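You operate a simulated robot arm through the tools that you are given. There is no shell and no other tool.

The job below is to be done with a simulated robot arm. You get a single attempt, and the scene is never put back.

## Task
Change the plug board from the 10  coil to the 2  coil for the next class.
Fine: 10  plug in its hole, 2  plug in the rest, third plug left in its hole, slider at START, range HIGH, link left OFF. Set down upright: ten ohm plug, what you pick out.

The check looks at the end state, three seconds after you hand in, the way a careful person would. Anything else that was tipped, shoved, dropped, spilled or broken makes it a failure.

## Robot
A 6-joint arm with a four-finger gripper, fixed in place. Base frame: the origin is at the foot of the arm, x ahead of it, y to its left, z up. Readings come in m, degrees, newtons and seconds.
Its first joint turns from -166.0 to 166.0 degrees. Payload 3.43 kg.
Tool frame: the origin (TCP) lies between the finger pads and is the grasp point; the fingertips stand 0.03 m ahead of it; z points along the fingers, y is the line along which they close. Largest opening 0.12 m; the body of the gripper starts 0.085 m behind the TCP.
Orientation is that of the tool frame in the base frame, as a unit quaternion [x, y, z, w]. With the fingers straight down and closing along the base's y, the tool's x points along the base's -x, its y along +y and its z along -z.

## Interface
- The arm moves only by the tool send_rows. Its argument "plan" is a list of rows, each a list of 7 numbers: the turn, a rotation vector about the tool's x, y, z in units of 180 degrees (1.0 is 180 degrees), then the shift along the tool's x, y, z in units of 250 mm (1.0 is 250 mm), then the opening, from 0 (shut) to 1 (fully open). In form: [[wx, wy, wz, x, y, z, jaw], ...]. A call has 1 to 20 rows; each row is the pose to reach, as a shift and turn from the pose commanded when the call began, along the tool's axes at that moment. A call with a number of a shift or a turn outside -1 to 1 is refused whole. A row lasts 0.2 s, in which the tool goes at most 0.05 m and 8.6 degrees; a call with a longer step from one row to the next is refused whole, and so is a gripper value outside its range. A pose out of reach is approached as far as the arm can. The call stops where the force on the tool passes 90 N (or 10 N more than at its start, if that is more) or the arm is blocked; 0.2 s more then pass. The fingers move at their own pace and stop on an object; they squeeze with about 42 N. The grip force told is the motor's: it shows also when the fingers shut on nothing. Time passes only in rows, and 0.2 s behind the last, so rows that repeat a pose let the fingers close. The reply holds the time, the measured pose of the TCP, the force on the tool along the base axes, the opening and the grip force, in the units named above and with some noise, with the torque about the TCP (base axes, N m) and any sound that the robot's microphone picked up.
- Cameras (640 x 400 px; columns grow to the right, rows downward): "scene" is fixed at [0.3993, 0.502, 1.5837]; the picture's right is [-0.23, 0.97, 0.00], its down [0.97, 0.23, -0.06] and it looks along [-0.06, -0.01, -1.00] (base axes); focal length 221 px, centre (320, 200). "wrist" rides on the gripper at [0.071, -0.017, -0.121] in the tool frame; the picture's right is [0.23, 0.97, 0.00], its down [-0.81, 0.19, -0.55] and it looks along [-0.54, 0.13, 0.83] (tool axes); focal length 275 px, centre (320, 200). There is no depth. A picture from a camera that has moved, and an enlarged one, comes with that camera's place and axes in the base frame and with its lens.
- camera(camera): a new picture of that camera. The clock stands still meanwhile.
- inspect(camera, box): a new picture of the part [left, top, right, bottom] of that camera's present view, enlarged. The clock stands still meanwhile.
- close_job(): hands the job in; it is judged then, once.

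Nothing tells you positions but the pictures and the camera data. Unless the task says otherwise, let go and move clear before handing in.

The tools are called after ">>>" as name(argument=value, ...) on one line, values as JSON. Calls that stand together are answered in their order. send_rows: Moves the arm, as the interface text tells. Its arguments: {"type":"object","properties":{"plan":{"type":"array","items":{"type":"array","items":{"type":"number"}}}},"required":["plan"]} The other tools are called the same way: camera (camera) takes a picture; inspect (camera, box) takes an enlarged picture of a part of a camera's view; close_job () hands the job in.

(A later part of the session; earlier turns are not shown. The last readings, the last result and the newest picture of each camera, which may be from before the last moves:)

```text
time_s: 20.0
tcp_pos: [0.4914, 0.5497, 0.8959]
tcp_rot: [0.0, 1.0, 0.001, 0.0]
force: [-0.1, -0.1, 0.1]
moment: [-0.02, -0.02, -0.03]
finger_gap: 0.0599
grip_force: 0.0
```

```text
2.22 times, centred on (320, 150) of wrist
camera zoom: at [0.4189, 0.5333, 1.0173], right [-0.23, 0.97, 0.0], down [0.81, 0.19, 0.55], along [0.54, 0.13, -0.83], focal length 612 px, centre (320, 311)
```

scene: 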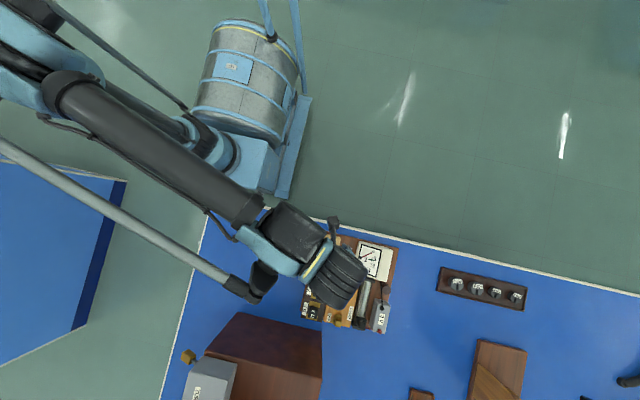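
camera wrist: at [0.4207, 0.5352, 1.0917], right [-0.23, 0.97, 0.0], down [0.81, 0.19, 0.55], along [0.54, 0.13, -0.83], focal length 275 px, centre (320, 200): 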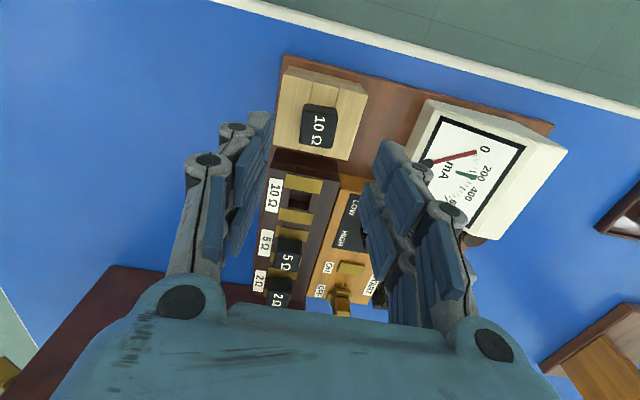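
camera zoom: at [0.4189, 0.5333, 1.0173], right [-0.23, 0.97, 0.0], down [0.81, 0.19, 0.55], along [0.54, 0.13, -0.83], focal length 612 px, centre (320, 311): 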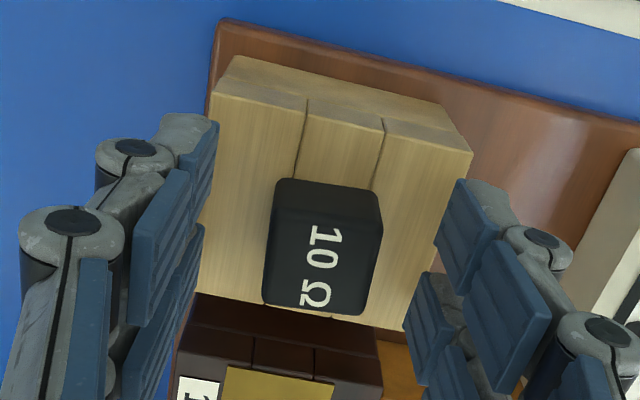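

>>> send_rows(plan=[[0, 0, 0, 0, 0, 0, 0.3], [0, 0, 0, 0, 0, 0, 0.1], [0, 0, 0, 0, 0, 0, 0], [0, 0, 0, 0, 0, 0, 0]])

>>> inspect(camera="wrist", box=[200, 60, 440, 240])

```text
time_s: 21.0
tcp_pos: [0.4913, 0.5498, 0.8958]
tcp_rot: [0.001, 1.0, 0.001, -0.001]
force: [0.0, 0.4, 0.3]
moment: [0.01, -0.01, 0.03]
finger_gap: 0.0267
grip_force: 42.2
```

```text
2.22 times, centred on (320, 150) of wrist
camera zoom: at [0.4188, 0.5333, 1.0174], right [-0.23, 0.97, 0.0], down [0.81, 0.19, 0.55], along [0.54, 0.13, -0.83], focal length 612 px, centre (320, 311)
```

zoom: 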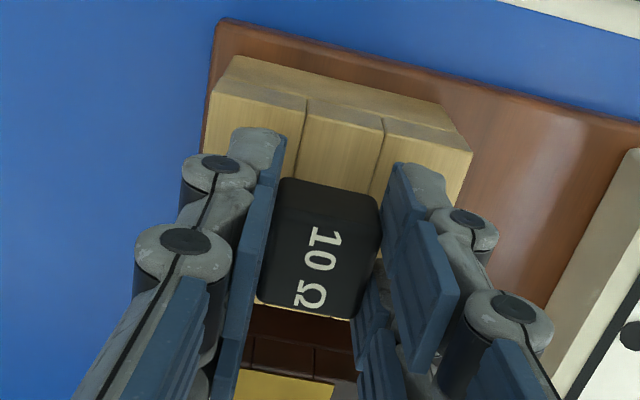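

Gripped: gap 26.7 mm, 42 N. Lifting straight up.

>>> send_rows(plan=[[0, 0, 0, 0, 0, -0.03, 0], [0, 0, 0, 0, 0, -0.06, 0], [0, 0, 0, 0, 0, -0.1, 0], [0, 0, 0, 0, 0, -0.15, 0], [0, 0, 0, 0, 0, -0.22, 0], [0, 0, 0, 0, 0, -0.3, 0], [0, 0, 0, 0, 0, -0.36, 0], [0, 0, 0, 0, 0, -0.36, 0]])

>>> camera(camera="wrist")

>>> inspect(camera="wrist", box=[240, 60, 400, 260])

```text
time_s: 22.8
tcp_pos: [0.49, 0.549, 0.9863]
tcp_rot: [0.0, 1.0, 0.0, 0.0]
force: [-1.0, 0.0, -0.7]
moment: [0.01, 0.06, 0.01]
finger_gap: 0.027
grip_force: 42.0
```

```text
taken
camera wrist: at [0.4178, 0.5336, 1.1073], right [-0.23, 0.97, 0.0], down [0.81, 0.19, 0.55], along [0.54, 0.13, -0.83], focal length 275 px, centre (320, 200)
```

wrist: 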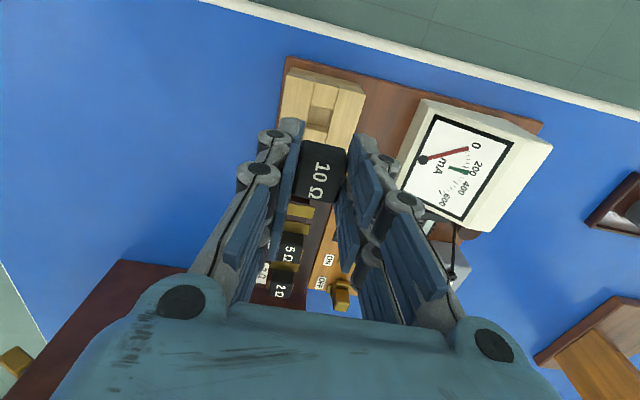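

```text
2.00 times, centred on (320, 160) of wrist
camera zoom: at [0.4178, 0.5336, 1.1073], right [-0.23, 0.97, 0.0], down [0.81, 0.19, 0.55], along [0.54, 0.13, -0.83], focal length 551 px, centre (320, 280)
```

zoom: 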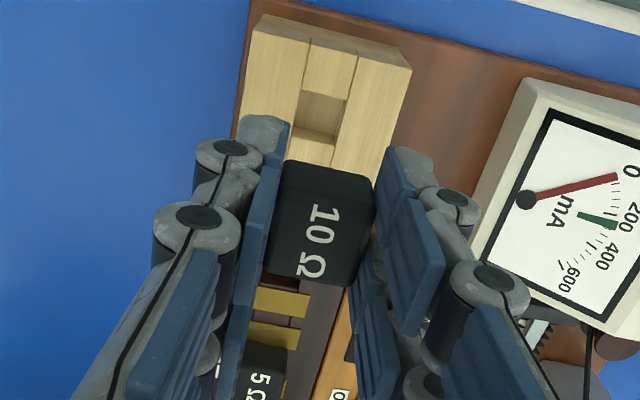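

The plug is out and held straight. The rest hole shows at (0.490, 0.550) and the 10 Ω hole at (0.573, 0.550). I'll move over and part-lower.

>>> send_rows(plan=[[0, 0, 0, -0.1, 0.002, 0, 0], [0, 0, 0, -0.2, 0.004, 0, 0], [0, 0, 0, -0.3, 0.005, 0, 0], [0, 0, 0, -0.334, 0.005, 0, 0], [0, 0, 0, -0.334, 0.005, 0, 0]])

>>> camera(camera="wrist")

>>> inspect(camera="wrist", box=[260, 90, 380, 230])

>>> inspect(camera="scene", box=[290, 220, 410, 340])

```text
time_s: 24.0
tcp_pos: [0.5744, 0.551, 0.9856]
tcp_rot: [0.0, 1.0, 0.001, -0.001]
force: [-0.1, 0.4, -0.3]
moment: [0.0, -0.02, 0.0]
finger_gap: 0.027
grip_force: 41.7
```

```text
taken
camera wrist: at [0.5026, 0.5352, 1.1061], right [-0.23, 0.97, 0.0], down [0.81, 0.19, 0.55], along [0.54, 0.13, -0.83], focal length 275 px, centre (320, 200)
```

wrist: 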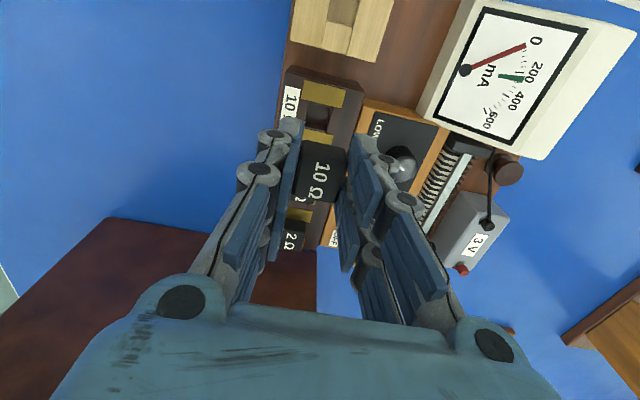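

```text
2.86 times, centred on (320, 160) of wrist
camera zoom: at [0.5026, 0.5352, 1.1061], right [-0.23, 0.97, 0.0], down [0.81, 0.19, 0.55], along [0.54, 0.13, -0.83], focal length 786 px, centre (320, 314)
```

zoom: 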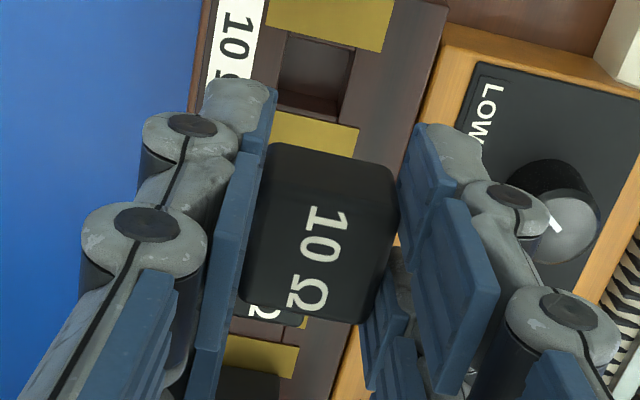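

```text
3.33 times, centred on (350, 280) of scene
camera zoom: at [0.3993, 0.502, 1.5837], right [-0.23, 0.97, 0.0], down [0.97, 0.23, -0.06], along [-0.06, -0.01, -1.0], focal length 738 px, centre (220, -67)
```

zoom: 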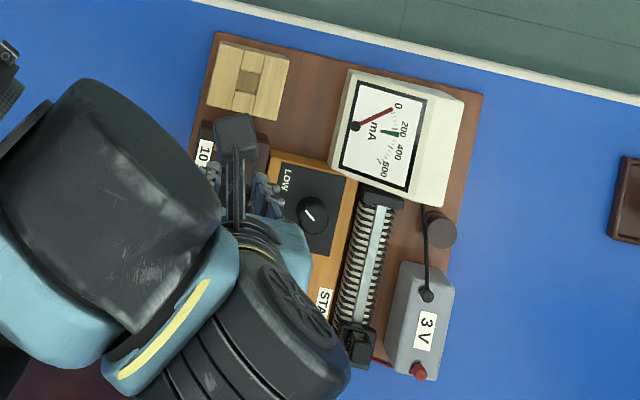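

The view puts the hole at (0.573, 0.5505), so the plug is lined up within about 1 mm. I'll lower slowly, with a small y correction, and watch for contact force.

>>> send_rows(plan=[[0, 0, 0, 0.001, -0.003, 0.06, 0], [0, 0, 0, 0.001, -0.003, 0.12, 0], [0, 0, 0, 0.001, -0.003, 0.16, 0], [0, 0, 0, 0.001, -0.003, 0.19, 0], [0, 0, 0, 0.001, -0.003, 0.21, 0], [0, 0, 0, 0.001, -0.003, 0.22, 0], [0, 0, 0, 0.001, -0.003, 0.23, 0], [0, 0, 0, 0.001, -0.003, 0.24, 0]])

>>> inspect(camera="wrist", box=[260, 90, 380, 230])

```text
time_s: 25.8
tcp_pos: [0.5747, 0.5498, 0.9258]
tcp_rot: [-0.001, 1.0, 0.001, -0.001]
force: [-0.4, 0.3, -0.9]
moment: [0.02, 0.04, -0.01]
finger_gap: 0.0272
grip_force: 42.3
```

```text
2.86 times, centred on (320, 160) of wrist
camera zoom: at [0.5024, 0.5343, 1.047], right [-0.23, 0.97, 0.0], down [0.81, 0.19, 0.55], along [0.54, 0.13, -0.83], focal length 786 px, centre (320, 314)
```

zoom: 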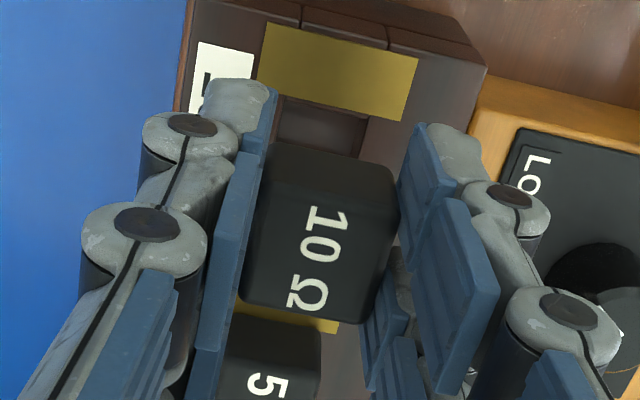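

>>> send_rows(plan=[[0, 0, 0, 0, 0, 0.01, 0], [0, 0, 0, 0, 0, 0.02, 0], [0, 0, 0, 0, 0, 0.03, 0], [0, 0, 0, 0, 0, 0.04, 0], [0, 0, 0, 0, 0, 0.05, 0], [0, 0, 0, 0, 0, 0.05, 0]])

```text
time_s: 27.2
tcp_pos: [0.5746, 0.5504, 0.9137]
tcp_rot: [0.0, 1.0, 0.001, -0.001]
force: [0.9, 0.5, -0.2]
moment: [0.05, -0.02, 0.02]
finger_gap: 0.027
grip_force: 42.3
```

>>> send_rows(plan=[[0, 0, 0, 0, 0, 0.01, 0], [0, 0, 0, 0, 0, 0.02, 0], [0, 0, 0, 0, 0, 0.03, 0], [0, 0, 0, 0, 0, 0.04, 0], [0, 0, 0, 0, 0, 0.05, 0], [0, 0, 0, 0, 0, 0.055, 0], [0, 0, 0, 0, 0, 0.055, 0]])

>>> inspect(camera="wrist", box=[260, 90, 380, 230])

```text
time_s: 28.8
tcp_pos: [0.5731, 0.551, 0.8999]
tcp_rot: [0.0, 1.0, 0.002, -0.001]
force: [0.4, 1.0, -0.8]
moment: [0.02, -0.03, 0.01]
finger_gap: 0.0271
grip_force: 42.4
```

```text
2.86 times, centred on (320, 160) of wrist
camera zoom: at [0.5022, 0.5349, 1.0211], right [-0.23, 0.97, 0.0], down [0.81, 0.19, 0.55], along [0.54, 0.13, -0.83], focal length 786 px, centre (320, 314)
```

zoom: 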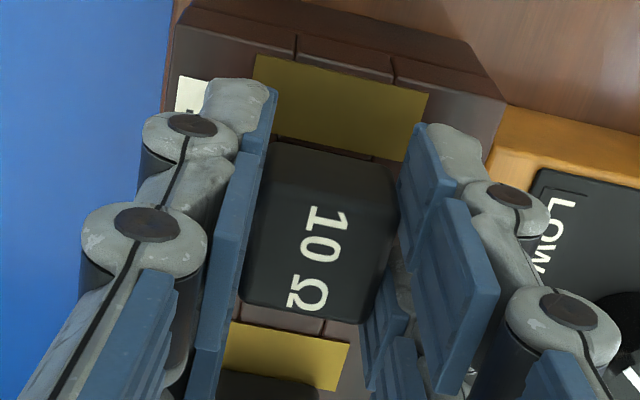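

>>> send_rows(plan=[[0, 0, 0, 0, 0, 0.004, 0], [0, 0, 0, 0, 0, 0.008, 0], [0, 0, 0, 0, 0, 0.012, 0], [0, 0, 0, 0, 0, 0.012, 0]])

```text
time_s: 29.8
tcp_pos: [0.5735, 0.5503, 0.8961]
tcp_rot: [0.0, 1.0, 0.001, -0.001]
force: [0.0, 0.0, -0.9]
moment: [0.0, 0.01, 0.0]
finger_gap: 0.027
grip_force: 41.5
```

>>> send_rows(plan=[[0, 0, 0, 0, 0, 0.003, 0], [0, 0, 0, 0, 0, 0.006, 0], [0, 0, 0, 0, 0, 0.006, 0]])

>>> inspect(camera="wrist", box=[260, 90, 380, 230])

```text
time_s: 30.6
tcp_pos: [0.5735, 0.5497, 0.8972]
tcp_rot: [0.001, 1.0, 0.001, 0.0]
force: [4.0, 3.0, 32.3]
moment: [-0.01, -0.16, 0.01]
finger_gap: 0.0271
grip_force: 41.5
```

```text
2.86 times, centred on (320, 160) of wrist
camera zoom: at [0.5017, 0.534, 1.0171], right [-0.23, 0.97, 0.0], down [0.81, 0.19, 0.55], along [0.54, 0.13, -0.83], focal length 786 px, centre (320, 314)
```

zoom: 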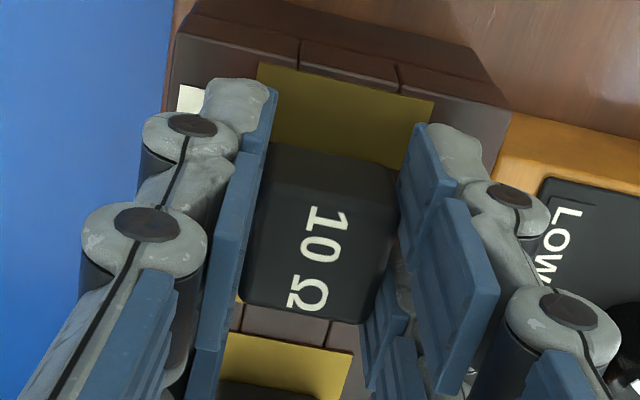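

The force rose to 32 N at the seated height, so the plug is home. I'll ease off, release and lift straight up.

>>> send_rows(plan=[[0, 0, 0, 0, 0, -0.004, 0], [0, 0, 0, 0, 0, -0.004, 0.3], [0, 0, 0, 0, 0, -0.004, 0.42], [0, 0, 0, 0, 0, -0.004, 0.42], [0, 0, 0, 0, 0, -0.08, 0.42], [0, 0, 0, 0, 0, -0.2, 0.42], [0, 0, 0, 0, 0, -0.32, 0.42], [0, 0, 0, 0, 0, -0.36, 0.42], [0, 0, 0, 0, 0, -0.36, 0.42]])

>>> camera(camera="wrist")

>>> inspect(camera="wrist", box=[240, 50, 400, 280])

```text
time_s: 32.6
tcp_pos: [0.5746, 0.5496, 0.9862]
tcp_rot: [0.0, 1.0, 0.0, 0.0]
force: [0.4, -0.8, 0.2]
moment: [0.0, 0.0, 0.0]
finger_gap: 0.0501
grip_force: 0.0
```

```text
taken
camera wrist: at [0.5029, 0.5336, 1.1068], right [-0.23, 0.97, 0.0], down [0.81, 0.19, 0.55], along [0.54, 0.13, -0.83], focal length 275 px, centre (320, 200)
```

wrist: 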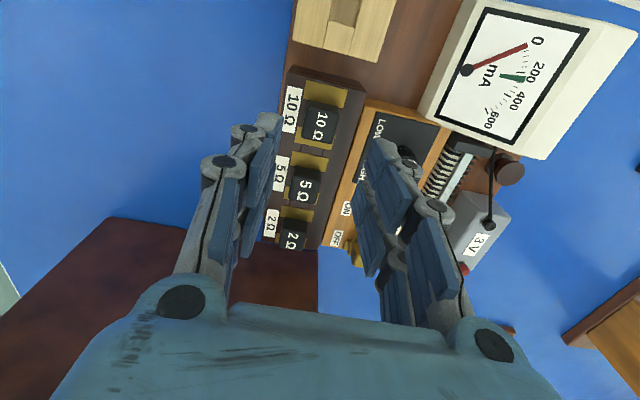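

```text
1.74 times, centred on (320, 165) of wrist
camera zoom: at [0.5029, 0.5336, 1.1068], right [-0.23, 0.97, 0.0], down [0.81, 0.19, 0.55], along [0.54, 0.13, -0.83], focal length 479 px, centre (320, 261)
```

zoom: 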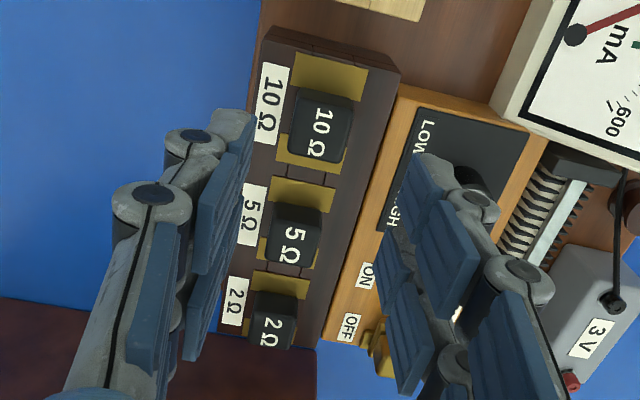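

The 10 Ω plug is seated in its hole. Next I'll move above the 2 Ω plug at about x 0.703.

>>> send_rows(plan=[[0, 0, 0, -0.13, 0, 0, 0.5], [0, 0, 0, -0.26, 0, 0, 0.5], [0, 0, 0, -0.39, 0, 0, 0.5], [0, 0, 0, -0.516, 0, 0.04, 0.5], [0, 0, 0, -0.516, 0, 0.08, 0.5], [0, 0, 0, -0.516, 0, 0.08, 0.5]])

>>> camera(camera="wrist")

>>> inspect(camera="wrist", box=[240, 50, 400, 210])

>>> inspect(camera="scene", box=[290, 220, 410, 340])

```text
time_s: 34.0
tcp_pos: [0.703, 0.5478, 0.9657]
tcp_rot: [-0.001, 1.0, 0.001, -0.001]
force: [-0.2, -0.6, -0.3]
moment: [0.01, 0.0, -0.04]
finger_gap: 0.06
grip_force: 0.2
```

```text
taken
camera wrist: at [0.631, 0.5319, 1.0866], right [-0.23, 0.97, 0.0], down [0.81, 0.19, 0.55], along [0.54, 0.13, -0.83], focal length 275 px, centre (320, 200)
```

wrist: 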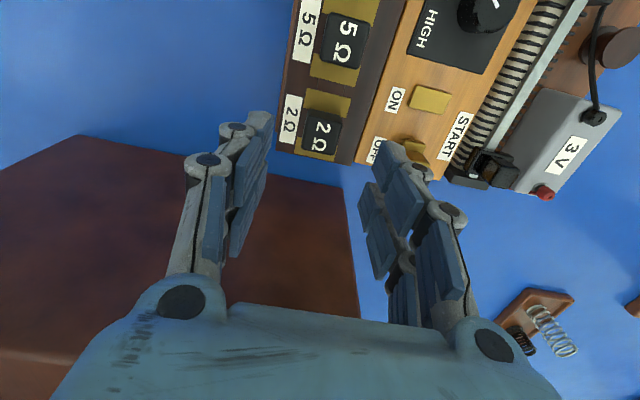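

```text
2.50 times, centred on (320, 130) of wrist
camera zoom: at [0.631, 0.5319, 1.0866], right [-0.23, 0.97, 0.0], down [0.81, 0.19, 0.55], along [0.54, 0.13, -0.83], focal length 688 px, centre (320, 375)
```

zoom: 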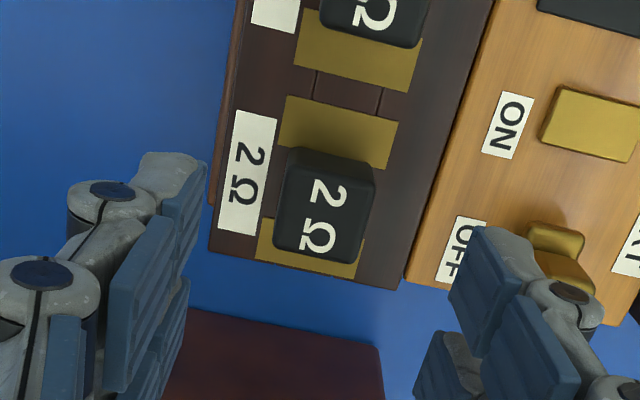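

```text
3.33 times, centred on (350, 280) of scene
camera zoom: at [0.3993, 0.502, 1.5837], right [-0.23, 0.97, 0.0], down [0.97, 0.23, -0.06], along [-0.06, -0.01, -1.0], focal length 738 px, centre (220, -67)
```

zoom: 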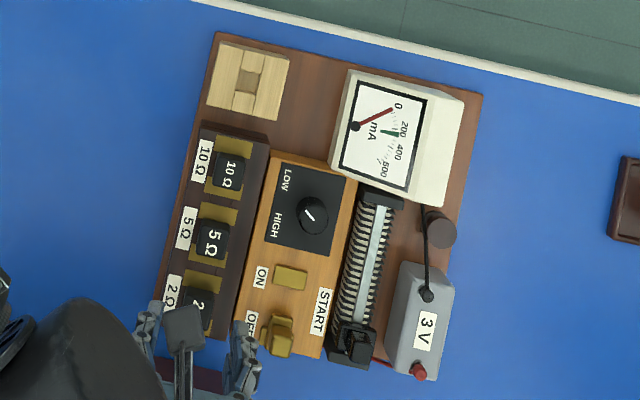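

>>> camera(camera="scene")

>>> inspect(camera="scene", box=[160, 220, 400, 400])

```text
taken
```

scene: 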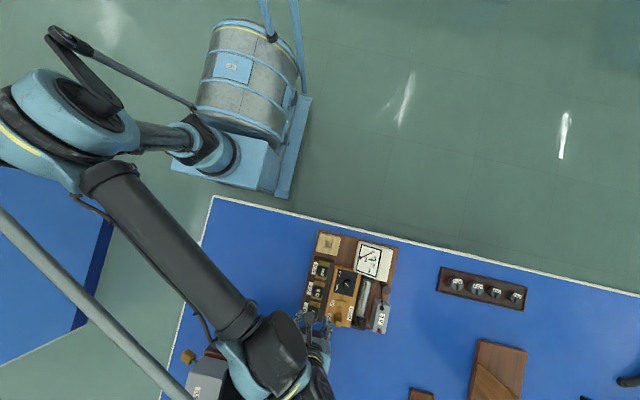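

```text
2.22 times, centred on (280, 310) of scene
camera zoom: at [0.3993, 0.502, 1.5837], right [-0.23, 0.97, 0.0], down [0.97, 0.23, -0.06], along [-0.06, -0.01, -1.0], focal length 492 px, centre (409, -44)
```

zoom: 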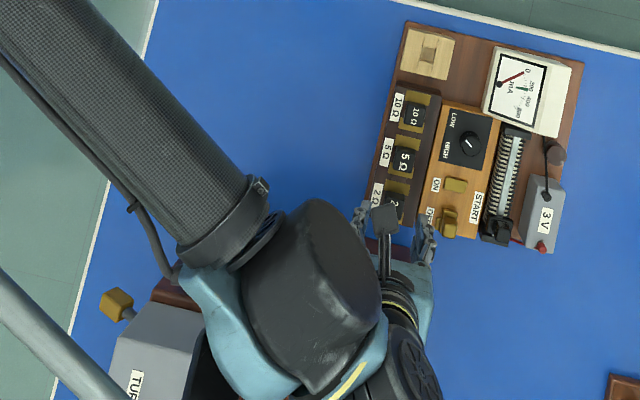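

The brown cabinet's face is at x≈0.79 and the arm stays clear of it. I'll shift about 1.5 mm in y, narrow the fingers and lower onto the 2 Ω plug.

>>> send_rows(plan=[[0, 0, 0, -0.002, 0.007, 0.08, 0.44], [0, 0, 0, -0.002, 0.007, 0.16, 0.44], [0, 0, 0, -0.002, 0.007, 0.23, 0.44], [0, 0, 0, -0.002, 0.007, 0.275, 0.44], [0, 0, 0, -0.002, 0.007, 0.275, 0.44]])

>>> inspect(camera="wrist", box=[200, 60, 440, 240])

>>> inspect(camera="scene", box=[160, 220, 400, 400])

```text
time_s: 35.2
tcp_pos: [0.7029, 0.5519, 0.8975]
tcp_rot: [0.0, 1.0, 0.001, -0.001]
force: [0.2, -0.6, 0.3]
moment: [0.01, 0.0, 0.01]
finger_gap: 0.0531
grip_force: 0.1
```

```text
2.22 times, centred on (320, 150) of wrist
camera zoom: at [0.6315, 0.5361, 1.0176], right [-0.23, 0.97, 0.0], down [0.81, 0.19, 0.55], along [0.54, 0.13, -0.83], focal length 612 px, centre (320, 311)
```

zoom: 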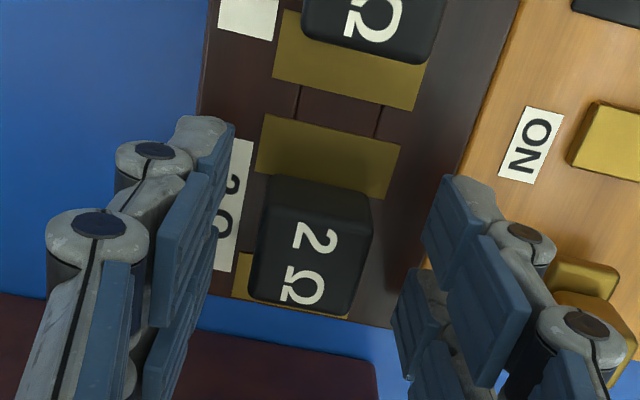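

```text
2.22 times, centred on (280, 310) of scene
camera zoom: at [0.3993, 0.502, 1.5837], right [-0.23, 0.97, 0.0], down [0.97, 0.23, -0.06], along [-0.06, -0.01, -1.0], focal length 492 px, centre (409, -44)
```

zoom: 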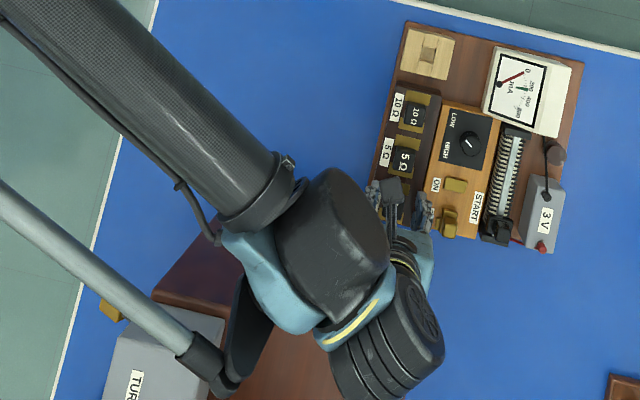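

>>> send_rows(plan=[[0, 0, 0, 0, -0.007, 0.002, 0.44], [0, 0, 0, 0, -0.007, 0.002, 0.44], [0, 0, 0, 0, -0.007, 0.002, 0.2], [0, 0, 0, 0, -0.007, 0.002, 0], [0, 0, 0, 0, -0.007, 0.002, 0], [0, 0, 0, 0, -0.007, 0.002, 0]])

>>> inspect(camera="wrist", box=[200, 60, 440, 240])

```text
time_s: 36.6
tcp_pos: [0.7033, 0.55, 0.8975]
tcp_rot: [0.0, 1.0, 0.0, -0.001]
force: [0.8, 1.4, -1.0]
moment: [0.0, 0.0, -0.02]
finger_gap: 0.027
grip_force: 42.1
```

```text
2.22 times, centred on (320, 150) of wrist
camera zoom: at [0.6317, 0.5338, 1.0176], right [-0.23, 0.97, 0.0], down [0.81, 0.19, 0.55], along [0.54, 0.13, -0.83], focal length 612 px, centre (320, 311)
```

zoom: 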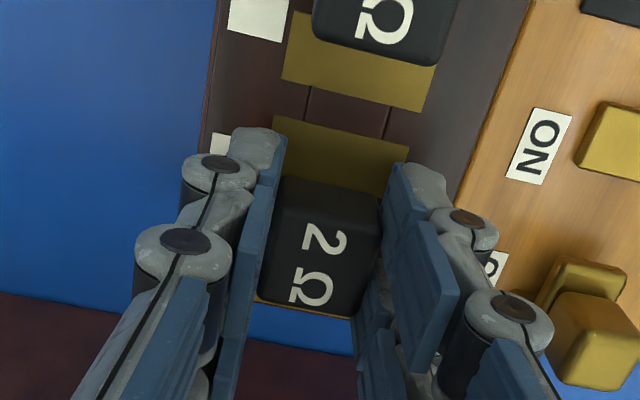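

Gripped cleanly with almost no side force. Lifting straight up.

>>> send_rows(plan=[[0, 0, 0, 0, 0, -0.03, 0], [0, 0, 0, 0, 0, -0.06, 0], [0, 0, 0, 0, 0, -0.1, 0], [0, 0, 0, 0, 0, -0.15, 0], [0, 0, 0, 0, 0, -0.22, 0], [0, 0, 0, 0, 0, -0.3, 0], [0, 0, 0, 0, 0, -0.36, 0], [0, 0, 0, 0, 0, -0.36, 0]])

>>> inspect(camera="wrist", box=[240, 30, 400, 230])

```text
time_s: 38.4
tcp_pos: [0.7022, 0.5493, 0.9867]
tcp_rot: [0.0, 1.0, 0.001, -0.001]
force: [-0.9, -0.4, 0.2]
moment: [-0.02, 0.05, 0.0]
finger_gap: 0.0269
grip_force: 41.4
```

```text
2.00 times, centred on (320, 130) of wrist
camera zoom: at [0.6311, 0.534, 1.1075], right [-0.23, 0.97, 0.0], down [0.81, 0.19, 0.55], along [0.54, 0.13, -0.83], focal length 551 px, centre (320, 340)
```

zoom: 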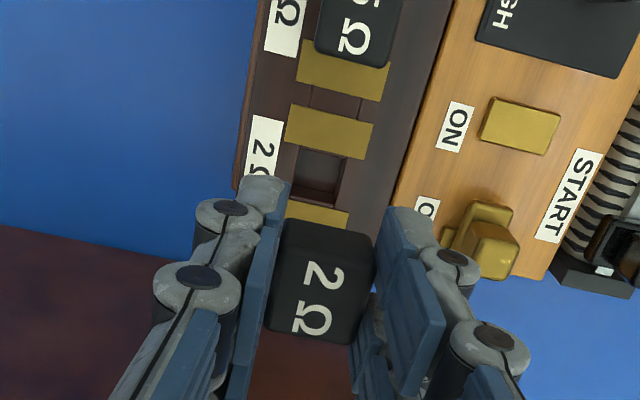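

Out cleanly. Next I'll carry the 2 Ω plug back over the rest at (0.490, 0.550).

>>> send_rows(plan=[[0, 0, 0, 0.1, 0, -0.02, 0], [0, 0, 0, 0.22, 0, -0.02, 0], [0, 0, 0, 0.34, 0, -0.02, 0], [0, 0, 0, 0.46, 0, -0.02, 0], [0, 0, 0, 0.58, 0, -0.02, 0], [0, 0, 0, 0.7, 0, -0.02, 0], [0, 0, 0, 0.8, -0.001, 0, 0], [0, 0, 0, 0.8524, -0.001, 0, 0], [0, 0, 0, 0.8524, -0.001, 0, 0], [0, 0, 0, 0.8524, -0.001, 0, 0]])

>>> inspect(camera="wrist", box=[240, 60, 400, 260])

>>> camera(camera="scene")

```text
time_s: 40.6
tcp_pos: [0.4892, 0.5495, 0.9859]
tcp_rot: [0.0, 1.0, 0.001, 0.0]
force: [0.5, -0.7, 0.3]
moment: [0.02, 0.01, 0.0]
finger_gap: 0.027
grip_force: 42.1
```

```text
2.00 times, centred on (320, 160) of wrist
camera zoom: at [0.4187, 0.5333, 1.1061], right [-0.23, 0.97, 0.0], down [0.81, 0.19, 0.55], along [0.54, 0.13, -0.83], focal length 551 px, centre (320, 280)
```

zoom: 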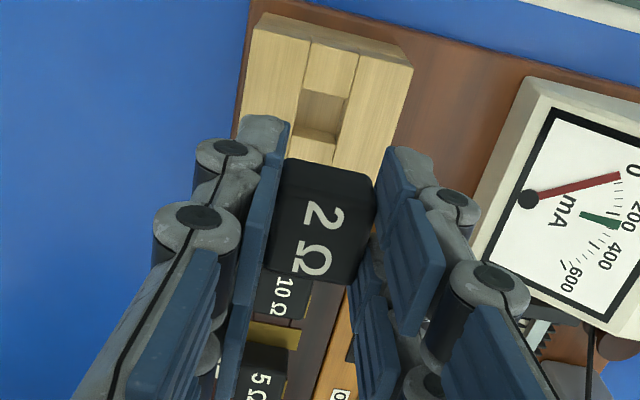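

```text
taken
```

scene: 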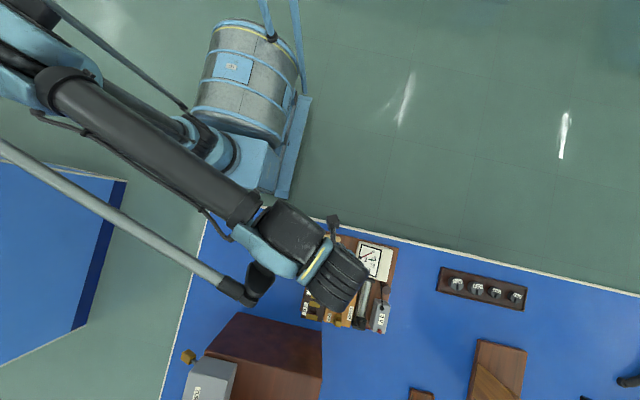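

The view over the rest matches the earlier one almost to the pixel. Lowering.

>>> send_rows(plan=[[0, 0, 0, 0, 0, 0.06, 0], [0, 0, 0, 0, 0, 0.12, 0], [0, 0, 0, 0, 0, 0.16, 0], [0, 0, 0, 0, 0, 0.19, 0], [0, 0, 0, 0, 0, 0.21, 0], [0, 0, 0, 0, 0, 0.22, 0], [0, 0, 0, 0, 0, 0.23, 0], [0, 0, 0, 0, 0, 0.24, 0], [0, 0, 0, 0, 0, 0.25, 0], [0, 0, 0, 0, 0, 0.26, 0], [0, 0, 0, 0, 0, 0.27, 0], [0, 0, 0, 0, 0, 0.28, 0], [0, 0, 0, 0, 0, 0.28, 0]])

```text
time_s: 43.4
tcp_pos: [0.491, 0.5507, 0.917]
tcp_rot: [0.0, 1.0, 0.001, 0.0]
force: [0.5, 0.1, -0.1]
moment: [0.01, -0.02, 0.0]
finger_gap: 0.0269
grip_force: 42.2
```

>>> send_rows(plan=[[0, 0, 0, 0, 0, 0.01, 0], [0, 0, 0, 0, 0, 0.02, 0], [0, 0, 0, 0, 0, 0.03, 0], [0, 0, 0, 0, 0, 0.04, 0], [0, 0, 0, 0, 0, 0.05, 0], [0, 0, 0, 0, 0, 0.06, 0], [0, 0, 0, 0, 0, 0.066, 0], [0, 0, 0, 0, 0, 0.066, 0]])

>>> inspect(camera="wrist", box=[200, 60, 440, 240])

```text
time_s: 45.2
tcp_pos: [0.4909, 0.5501, 0.9006]
tcp_rot: [0.0, 1.0, 0.0, -0.001]
force: [0.6, -0.8, 0.3]
moment: [0.0, -0.01, 0.0]
finger_gap: 0.0272
grip_force: 42.1
```

```text
2.22 times, centred on (320, 150) of wrist
camera zoom: at [0.4191, 0.5341, 1.021], right [-0.23, 0.97, 0.0], down [0.81, 0.19, 0.55], along [0.54, 0.13, -0.83], focal length 612 px, centre (320, 311)
```

zoom: 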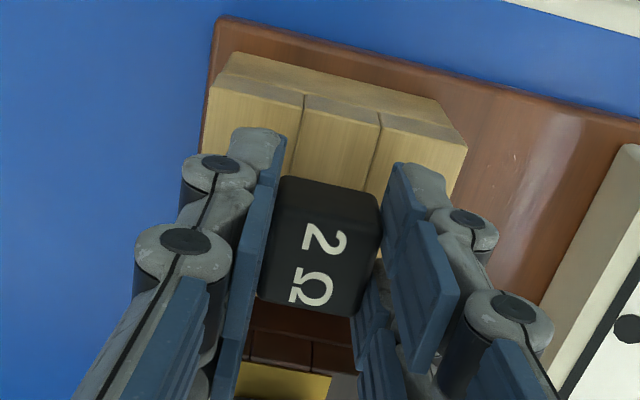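

>>> send_rows(plan=[[0, 0, 0, 0, 0, 0.006, 0], [0, 0, 0, 0, 0, 0.012, 0], [0, 0, 0, 0, 0, 0.016, 0], [0, 0, 0, 0, 0, 0.016, 0]])

```text
time_s: 46.2
tcp_pos: [0.4898, 0.5505, 0.8964]
tcp_rot: [0.001, 1.0, 0.001, 0.0]
force: [6.7, 0.9, 20.1]
moment: [-0.07, -0.22, 0.0]
finger_gap: 0.0268
grip_force: 42.0
```

Seated, with a 20 N contact at the expected height. I'll release and lift.

>>> send_rows(plan=[[0, 0, 0, 0, 0, -0.003, 0], [0, 0, 0, 0, 0, -0.003, 0.3], [0, 0, 0, 0, 0, -0.003, 0.45], [0, 0, 0, 0, 0, -0.003, 0.45], [0, 0, 0, 0, 0, -0.08, 0.45], [0, 0, 0, 0, 0, -0.2, 0.45], [0, 0, 0, 0, 0, -0.32, 0.45], [0, 0, 0, 0, 0, -0.36, 0.45], [0, 0, 0, 0, 0, -0.36, 0.45]])

>>> inspect(camera="wrist", box=[240, 50, 400, 280])

```text
time_s: 48.2
tcp_pos: [0.4904, 0.5511, 0.9856]
tcp_rot: [-0.001, 1.0, 0.001, -0.001]
force: [0.1, -0.3, 0.6]
moment: [0.03, -0.01, 0.0]
finger_gap: 0.0539
grip_force: 0.1
```

```text
1.74 times, centred on (320, 165) of wrist
camera zoom: at [0.4189, 0.5351, 1.1075], right [-0.23, 0.97, 0.0], down [0.81, 0.19, 0.55], along [0.54, 0.13, -0.83], focal length 479 px, centre (320, 261)
```

zoom: 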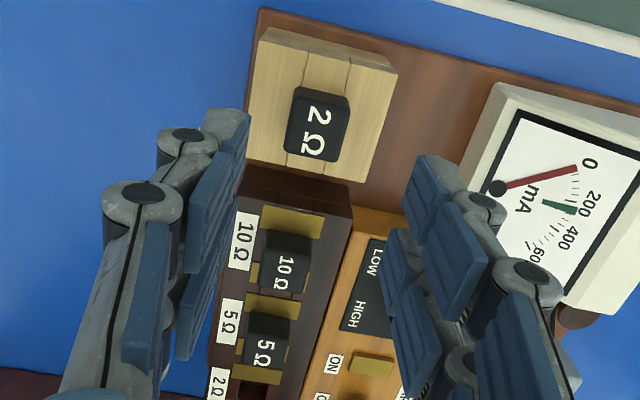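

Both plugs are now placed: 2 Ω in the rest and 10 Ω in its hole. Next is the range knob, so I'll move above it and remeasure its centre and pointer.

>>> send_rows(plan=[[0, 0, 0, -0.11, 0.09, 0, 0.45], [0, 0, 0, -0.22, 0.18, 0, 0.45], [0, 0, 0, -0.33, 0.27, 0, 0.45], [0, 0, 0, -0.432, 0.354, 0.02, 0.45], [0, 0, 0, -0.432, 0.354, 0.02, 0.45], [0, 0, 0, -0.432, 0.354, 0.02, 0.45]])

>>> camera(camera="wrist")

>>> inspect(camera="wrist", box=[260, 60, 400, 200])

```text
time_s: 49.6
tcp_pos: [0.5968, 0.6392, 0.9782]
tcp_rot: [0.001, 1.0, 0.001, -0.001]
force: [0.1, 0.3, -0.3]
moment: [0.02, 0.02, 0.0]
finger_gap: 0.0541
grip_force: 0.2
```

```text
taken
camera wrist: at [0.5252, 0.6228, 1.0996], right [-0.23, 0.97, 0.0], down [0.81, 0.19, 0.55], along [0.54, 0.13, -0.83], focal length 275 px, centre (320, 200)
```

wrist: 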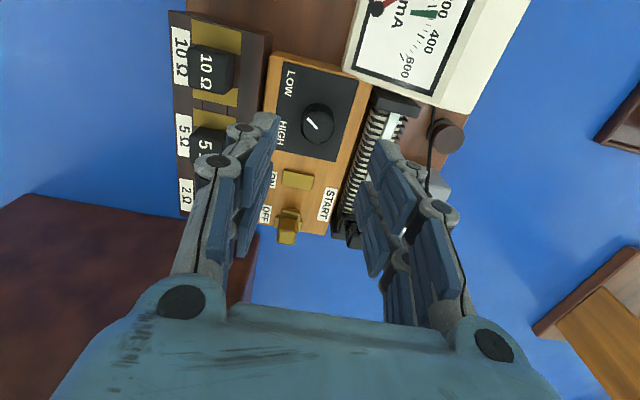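

```text
2.86 times, centred on (330, 130) of wrist
camera zoom: at [0.5252, 0.6228, 1.0996], right [-0.23, 0.97, 0.0], down [0.81, 0.19, 0.55], along [0.54, 0.13, -0.83], focal length 786 px, centre (291, 400)
```

zoom: 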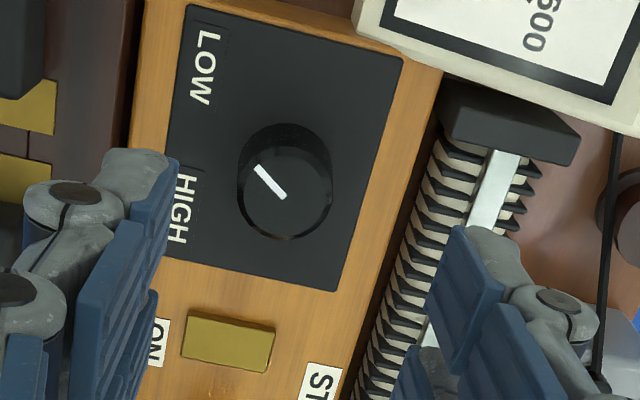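

The knob centre measures (0.599, 0.6388), with the pointer at LOW, about 38° up from board-left. HIGH is the mirrored position, about 76° counterclockwise from above. I'll pre-turn the gripper 50° clockwise so the fingers clear the meter, and centre on the knob.

>>> send_rows(plan=[[0, 0, 0.0397, -0.005, -0.001, 0, 0.4], [0, 0, 0.0794, -0.01, -0.002, 0, 0.4], [0, 0, 0.119, -0.01, -0.002, 0, 0.4], [0, 0, 0.1587, -0.01, -0.002, 0, 0.4], [0, 0, 0.1984, -0.01, -0.002, 0, 0.4], [0, 0, 0.2381, -0.01, -0.002, 0, 0.4], [0, 0, 0.2778, -0.01, -0.002, 0, 0.4], [0, 0, 0.2778, -0.01, -0.002, 0, 0.4], [0, 0, 0.2778, -0.01, -0.002, 0, 0.4]])

>>> camera(camera="wrist")

>>> camera(camera="scene")

```text
time_s: 51.6
tcp_pos: [0.5997, 0.639, 0.981]
tcp_rot: [0.423, 0.906, 0.0, -0.001]
force: [-0.1, -0.2, -0.2]
moment: [0.02, 0.02, 0.05]
finger_gap: 0.0481
grip_force: 0.1
```

```text
taken
camera wrist: at [0.5417, 0.6826, 1.1016], right [0.6, 0.8, 0.0], down [0.67, -0.5, 0.55], along [0.44, -0.33, -0.83], focal length 275 px, centre (320, 200)
```

wrist: 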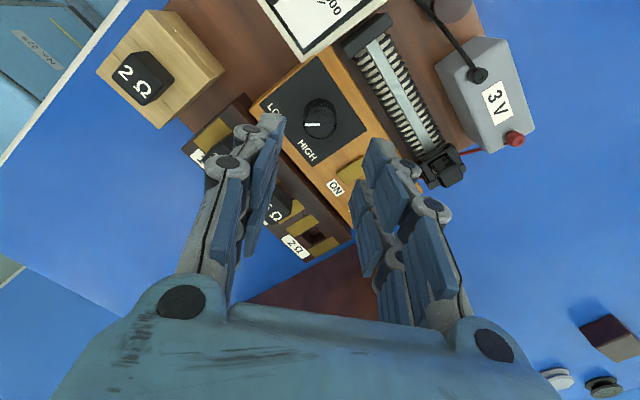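

```text
taken
```

scene: 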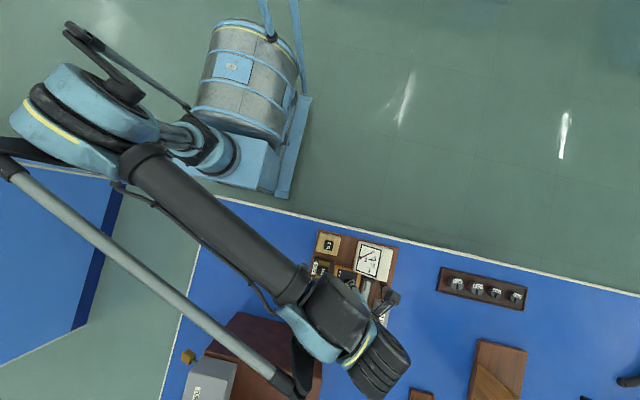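

>>> inspect(camera="wrist", box=[240, 50, 400, 210])

```text
2.50 times, centred on (320, 130) of wrist
camera zoom: at [0.5417, 0.6826, 1.1016], right [0.6, 0.8, 0.0], down [0.67, -0.5, 0.55], along [0.44, -0.33, -0.83], focal length 688 px, centre (320, 375)
```

zoom: 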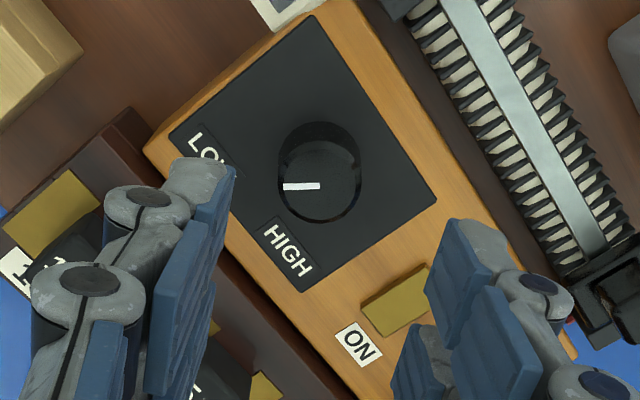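

The knob is exactly centred under the grip axis. Lowering and gripping it.

>>> send_rows(plan=[[0, 0, 0, 0, 0, 0.1, 0.4], [0, 0, 0, 0, 0, 0.2, 0.4], [0, 0, 0, 0, 0, 0.28, 0.4], [0, 0, 0, 0, 0, 0.335, 0.4], [0, 0, 0, 0, 0, 0.335, 0.4]])

>>> inspect(camera="wrist", box=[200, 50, 440, 230])

```text
time_s: 52.8
tcp_pos: [0.6004, 0.6388, 0.8967]
tcp_rot: [0.423, 0.906, 0.001, -0.001]
force: [0.1, -0.4, 0.0]
moment: [0.0, 0.01, 0.04]
finger_gap: 0.0478
grip_force: 0.1
```

```text
2.22 times, centred on (320, 140) of wrist
camera zoom: at [0.541, 0.6835, 1.0173], right [0.6, 0.8, 0.0], down [0.67, -0.5, 0.55], along [0.44, -0.33, -0.83], focal length 612 px, centre (320, 333)
```

zoom: 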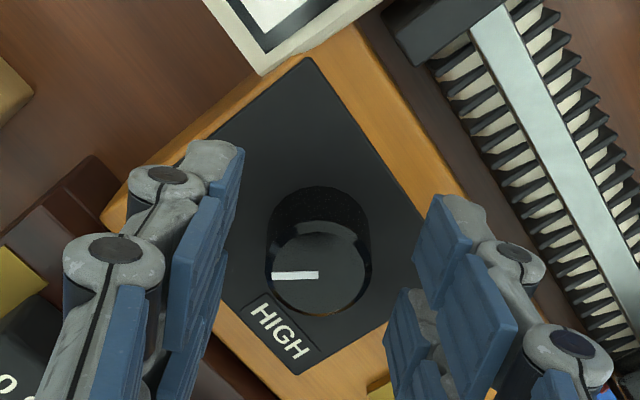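

>>> send_rows(plan=[[0, 0, 0, 0, 0, 0, 0.25], [0, 0, 0, 0, 0, 0, 0.1], [0, 0, 0, 0, 0, 0, 0], [0, 0, 0, 0, 0, 0, 0]])

>>> inspect(camera="wrist", box=[200, 50, 440, 230])

```text
time_s: 53.8
tcp_pos: [0.6, 0.639, 0.8971]
tcp_rot: [0.423, 0.906, 0.0, -0.001]
force: [-2.6, -3.5, -4.1]
moment: [-0.14, -0.01, -0.01]
finger_gap: 0.0282
grip_force: 44.7
```

```text
2.22 times, centred on (320, 140) of wrist
camera zoom: at [0.5409, 0.6835, 1.0174], right [0.6, 0.8, 0.0], down [0.67, -0.5, 0.55], along [0.44, -0.33, -0.83], focal length 612 px, centre (320, 333)
```

zoom: 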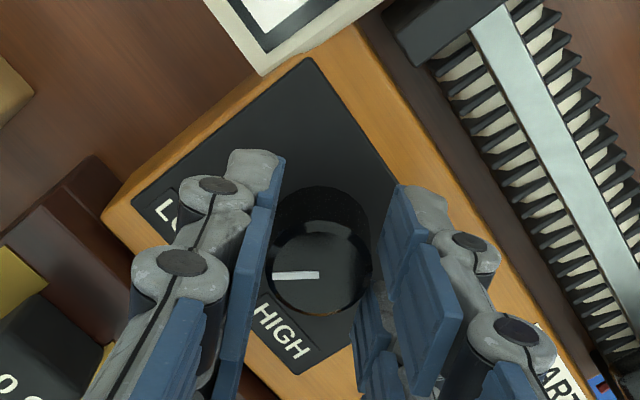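

The knob is held. Turning it 76° counterclockwise, seen from above.

>>> send_rows(plan=[[0, 0, -0.03, 0, 0, 0, 0], [0, 0, -0.06, 0, 0, 0, 0], [0, 0, -0.09, 0, 0, 0, 0], [0, 0, -0.12, 0, 0, 0, 0], [0, 0, -0.15, 0, 0, 0, 0], [0, 0, -0.18, 0, 0, 0, 0], [0, 0, -0.21, 0, 0, 0, 0], [0, 0, -0.21, 0, 0, 0, 0]])

>>> inspect(camera="wrist", box=[200, 50, 440, 230])

```text
time_s: 55.6
tcp_pos: [0.5999, 0.6386, 0.8978]
tcp_rot: [0.107, 0.994, 0.0, -0.001]
force: [-13.4, -28.3, -27.7]
moment: [-0.57, 0.33, 0.0]
finger_gap: 0.0276
grip_force: 45.2
```

```text
2.22 times, centred on (320, 140) of wrist
camera zoom: at [0.527, 0.6375, 1.0179], right [-0.02, 1.0, 0.0], down [0.83, 0.02, 0.55], along [0.55, 0.01, -0.83], focal length 612 px, centre (320, 333)
```

zoom: 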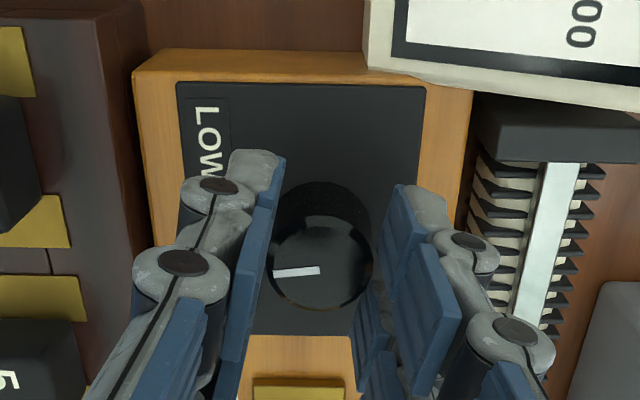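

The knob follows, but side load has built up to about 30 N. I'll open, let it relax and check the alignment before regripping.

>>> send_rows(plan=[[0, 0, -0.21, 0, 0, 0, 0.3], [0, 0, -0.21, 0, 0, 0, 0.36], [0, 0, -0.21, 0, 0, 0, 0.36]])

>>> inspect(camera="wrist", box=[200, 50, 440, 230])

```text
refused: row 1 steps farther than a row can; nothing moved
```

```text
2.22 times, centred on (320, 140) of wrist
camera zoom: at [0.527, 0.6375, 1.0179], right [-0.02, 1.0, 0.0], down [0.83, 0.02, 0.55], along [0.55, 0.01, -0.83], focal length 612 px, centre (320, 333)
```

zoom: 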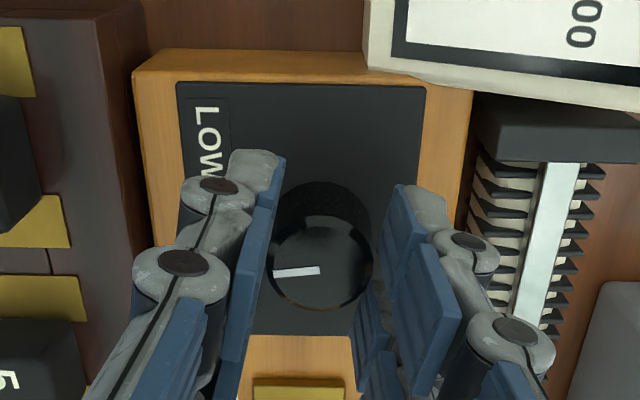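

That call was refused because the shifts are relative to the present pose. I'll hold still and just open.

>>> send_rows(plan=[[0, 0, 0, 0, 0, 0, 0.3], [0, 0, 0, 0, 0, 0, 0.36], [0, 0, 0, 0, 0, 0, 0.36]])

>>> inspect(camera="wrist", box=[200, 50, 440, 230])

```text
time_s: 56.4
tcp_pos: [0.6003, 0.6385, 0.8969]
tcp_rot: [0.106, 0.994, 0.0, -0.001]
force: [-0.4, 0.4, 0.6]
moment: [-0.03, -0.02, 0.0]
finger_gap: 0.043
grip_force: 0.1
```

```text
2.22 times, centred on (320, 140) of wrist
camera zoom: at [0.5268, 0.6381, 1.0181], right [-0.02, 1.0, 0.0], down [0.83, 0.01, 0.55], along [0.55, 0.01, -0.83], focal length 612 px, centre (320, 333)
```

zoom: 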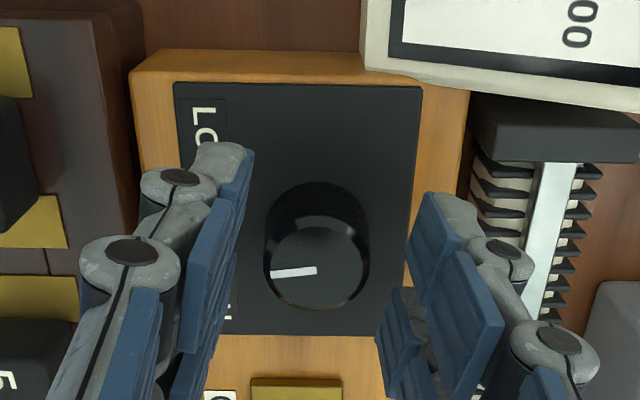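

>>> send_rows(plan=[[0, 0, 0, 0, -0.002, 0, 0.36], [0, 0, 0, 0, -0.002, 0, 0.2], [0, 0, 0, 0, -0.002, 0, 0], [0, 0, 0, 0, -0.002, 0, 0], [0, 0, -0.03, 0, -0.002, 0, 0], [0, 0, -0.06, 0, -0.002, 0, 0], [0, 0, -0.09, 0, -0.002, 0, 0], [0, 0, -0.12, 0, -0.002, 0, 0], [0, 0, -0.12, 0, -0.002, 0, 0]])

>>> inspect(camera="wrist", box=[200, 50, 440, 230])

```text
time_s: 58.4
tcp_pos: [0.6015, 0.6374, 0.897]
tcp_rot: [-0.082, 0.997, 0.001, 0.001]
force: [7.3, 8.0, 17.0]
moment: [0.12, 0.57, 0.01]
finger_gap: 0.0278
grip_force: 45.4
```

```text
2.22 times, centred on (320, 140) of wrist
camera zoom: at [0.5326, 0.6102, 1.0179], right [-0.39, 0.92, 0.0], down [0.77, 0.32, 0.55], along [0.51, 0.22, -0.83], focal length 612 px, centre (320, 333)
```

zoom: 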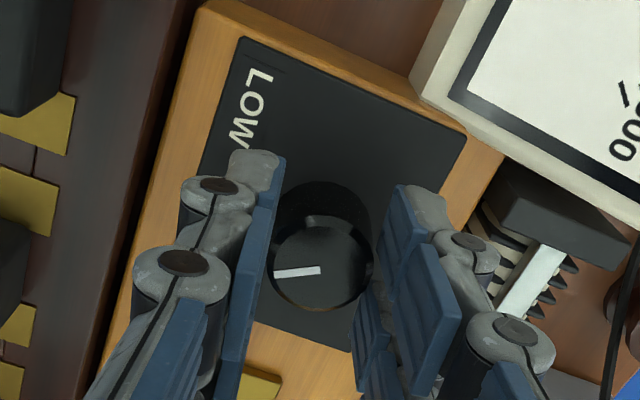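

>>> send_rows(plan=[[0, 0, -0.03, 0, 0, 0, 0], [0, 0, -0.06, 0, 0, 0, 0], [0, 0, -0.09, 0, 0, 0, 0], [0, 0, -0.09, 0, 0, 0, 0]])

>>> inspect(camera="wrist", box=[200, 50, 440, 230])

```text
time_s: 59.4
tcp_pos: [0.6005, 0.6378, 0.8969]
tcp_rot: [-0.222, 0.975, 0.001, 0.0]
force: [5.4, 9.7, 1.7]
moment: [0.51, -0.46, -0.19]
finger_gap: 0.0276
grip_force: 44.6
```

```text
2.22 times, centred on (320, 140) of wrist
camera zoom: at [0.5433, 0.5925, 1.0174], right [-0.63, 0.78, 0.0], down [0.65, 0.52, 0.55], along [0.43, 0.35, -0.83], focal length 612 px, centre (320, 333)
```

zoom: 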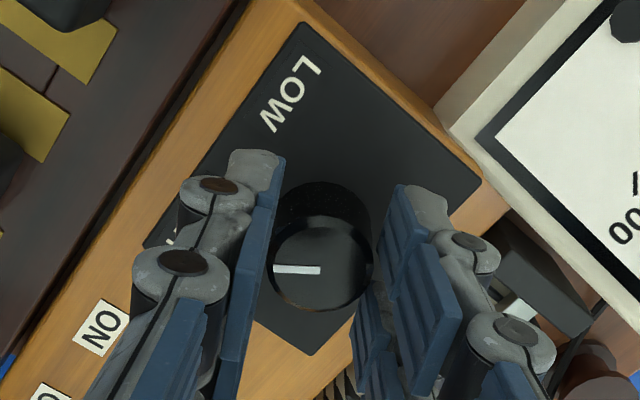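

The tool turned about 76° and a moment of −0.19 N·m appeared at the end, which suggests the knob reached its HIGH stop. I'll release, lift and check.

>>> send_rows(plan=[[0, 0, 0, 0, 0, 0, 0.3], [0, 0, 0, 0, 0, 0, 0.33], [0, 0, 0, 0, 0, -0.06, 0.33], [0, 0, 0, 0, 0, -0.2, 0.33], [0, 0, 0, 0, 0, -0.34, 0.33], [0, 0, 0, 0, 0, -0.34, 0.33]])

>>> inspect(camera="wrist", box=[240, 50, 400, 210])

```text
time_s: 60.8
tcp_pos: [0.6003, 0.6362, 0.9819]
tcp_rot: [-0.221, 0.975, 0.001, 0.0]
force: [0.0, 0.4, -0.4]
moment: [0.0, 0.02, -0.01]
finger_gap: 0.0395
grip_force: 0.1
```

```text
2.50 times, centred on (320, 130) of wrist
camera zoom: at [0.5436, 0.5913, 1.1041], right [-0.63, 0.78, 0.0], down [0.65, 0.52, 0.55], along [0.43, 0.35, -0.83], focal length 688 px, centre (320, 375)
```

zoom: 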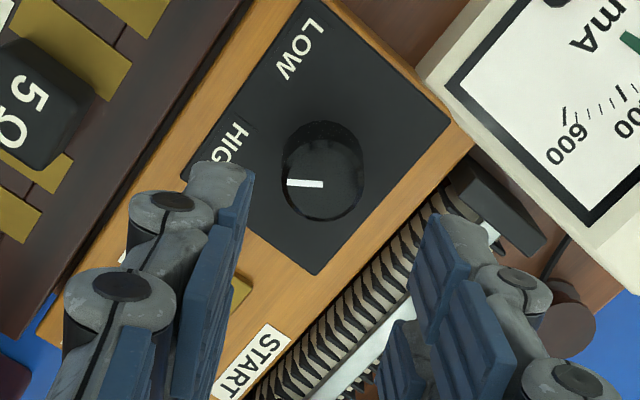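

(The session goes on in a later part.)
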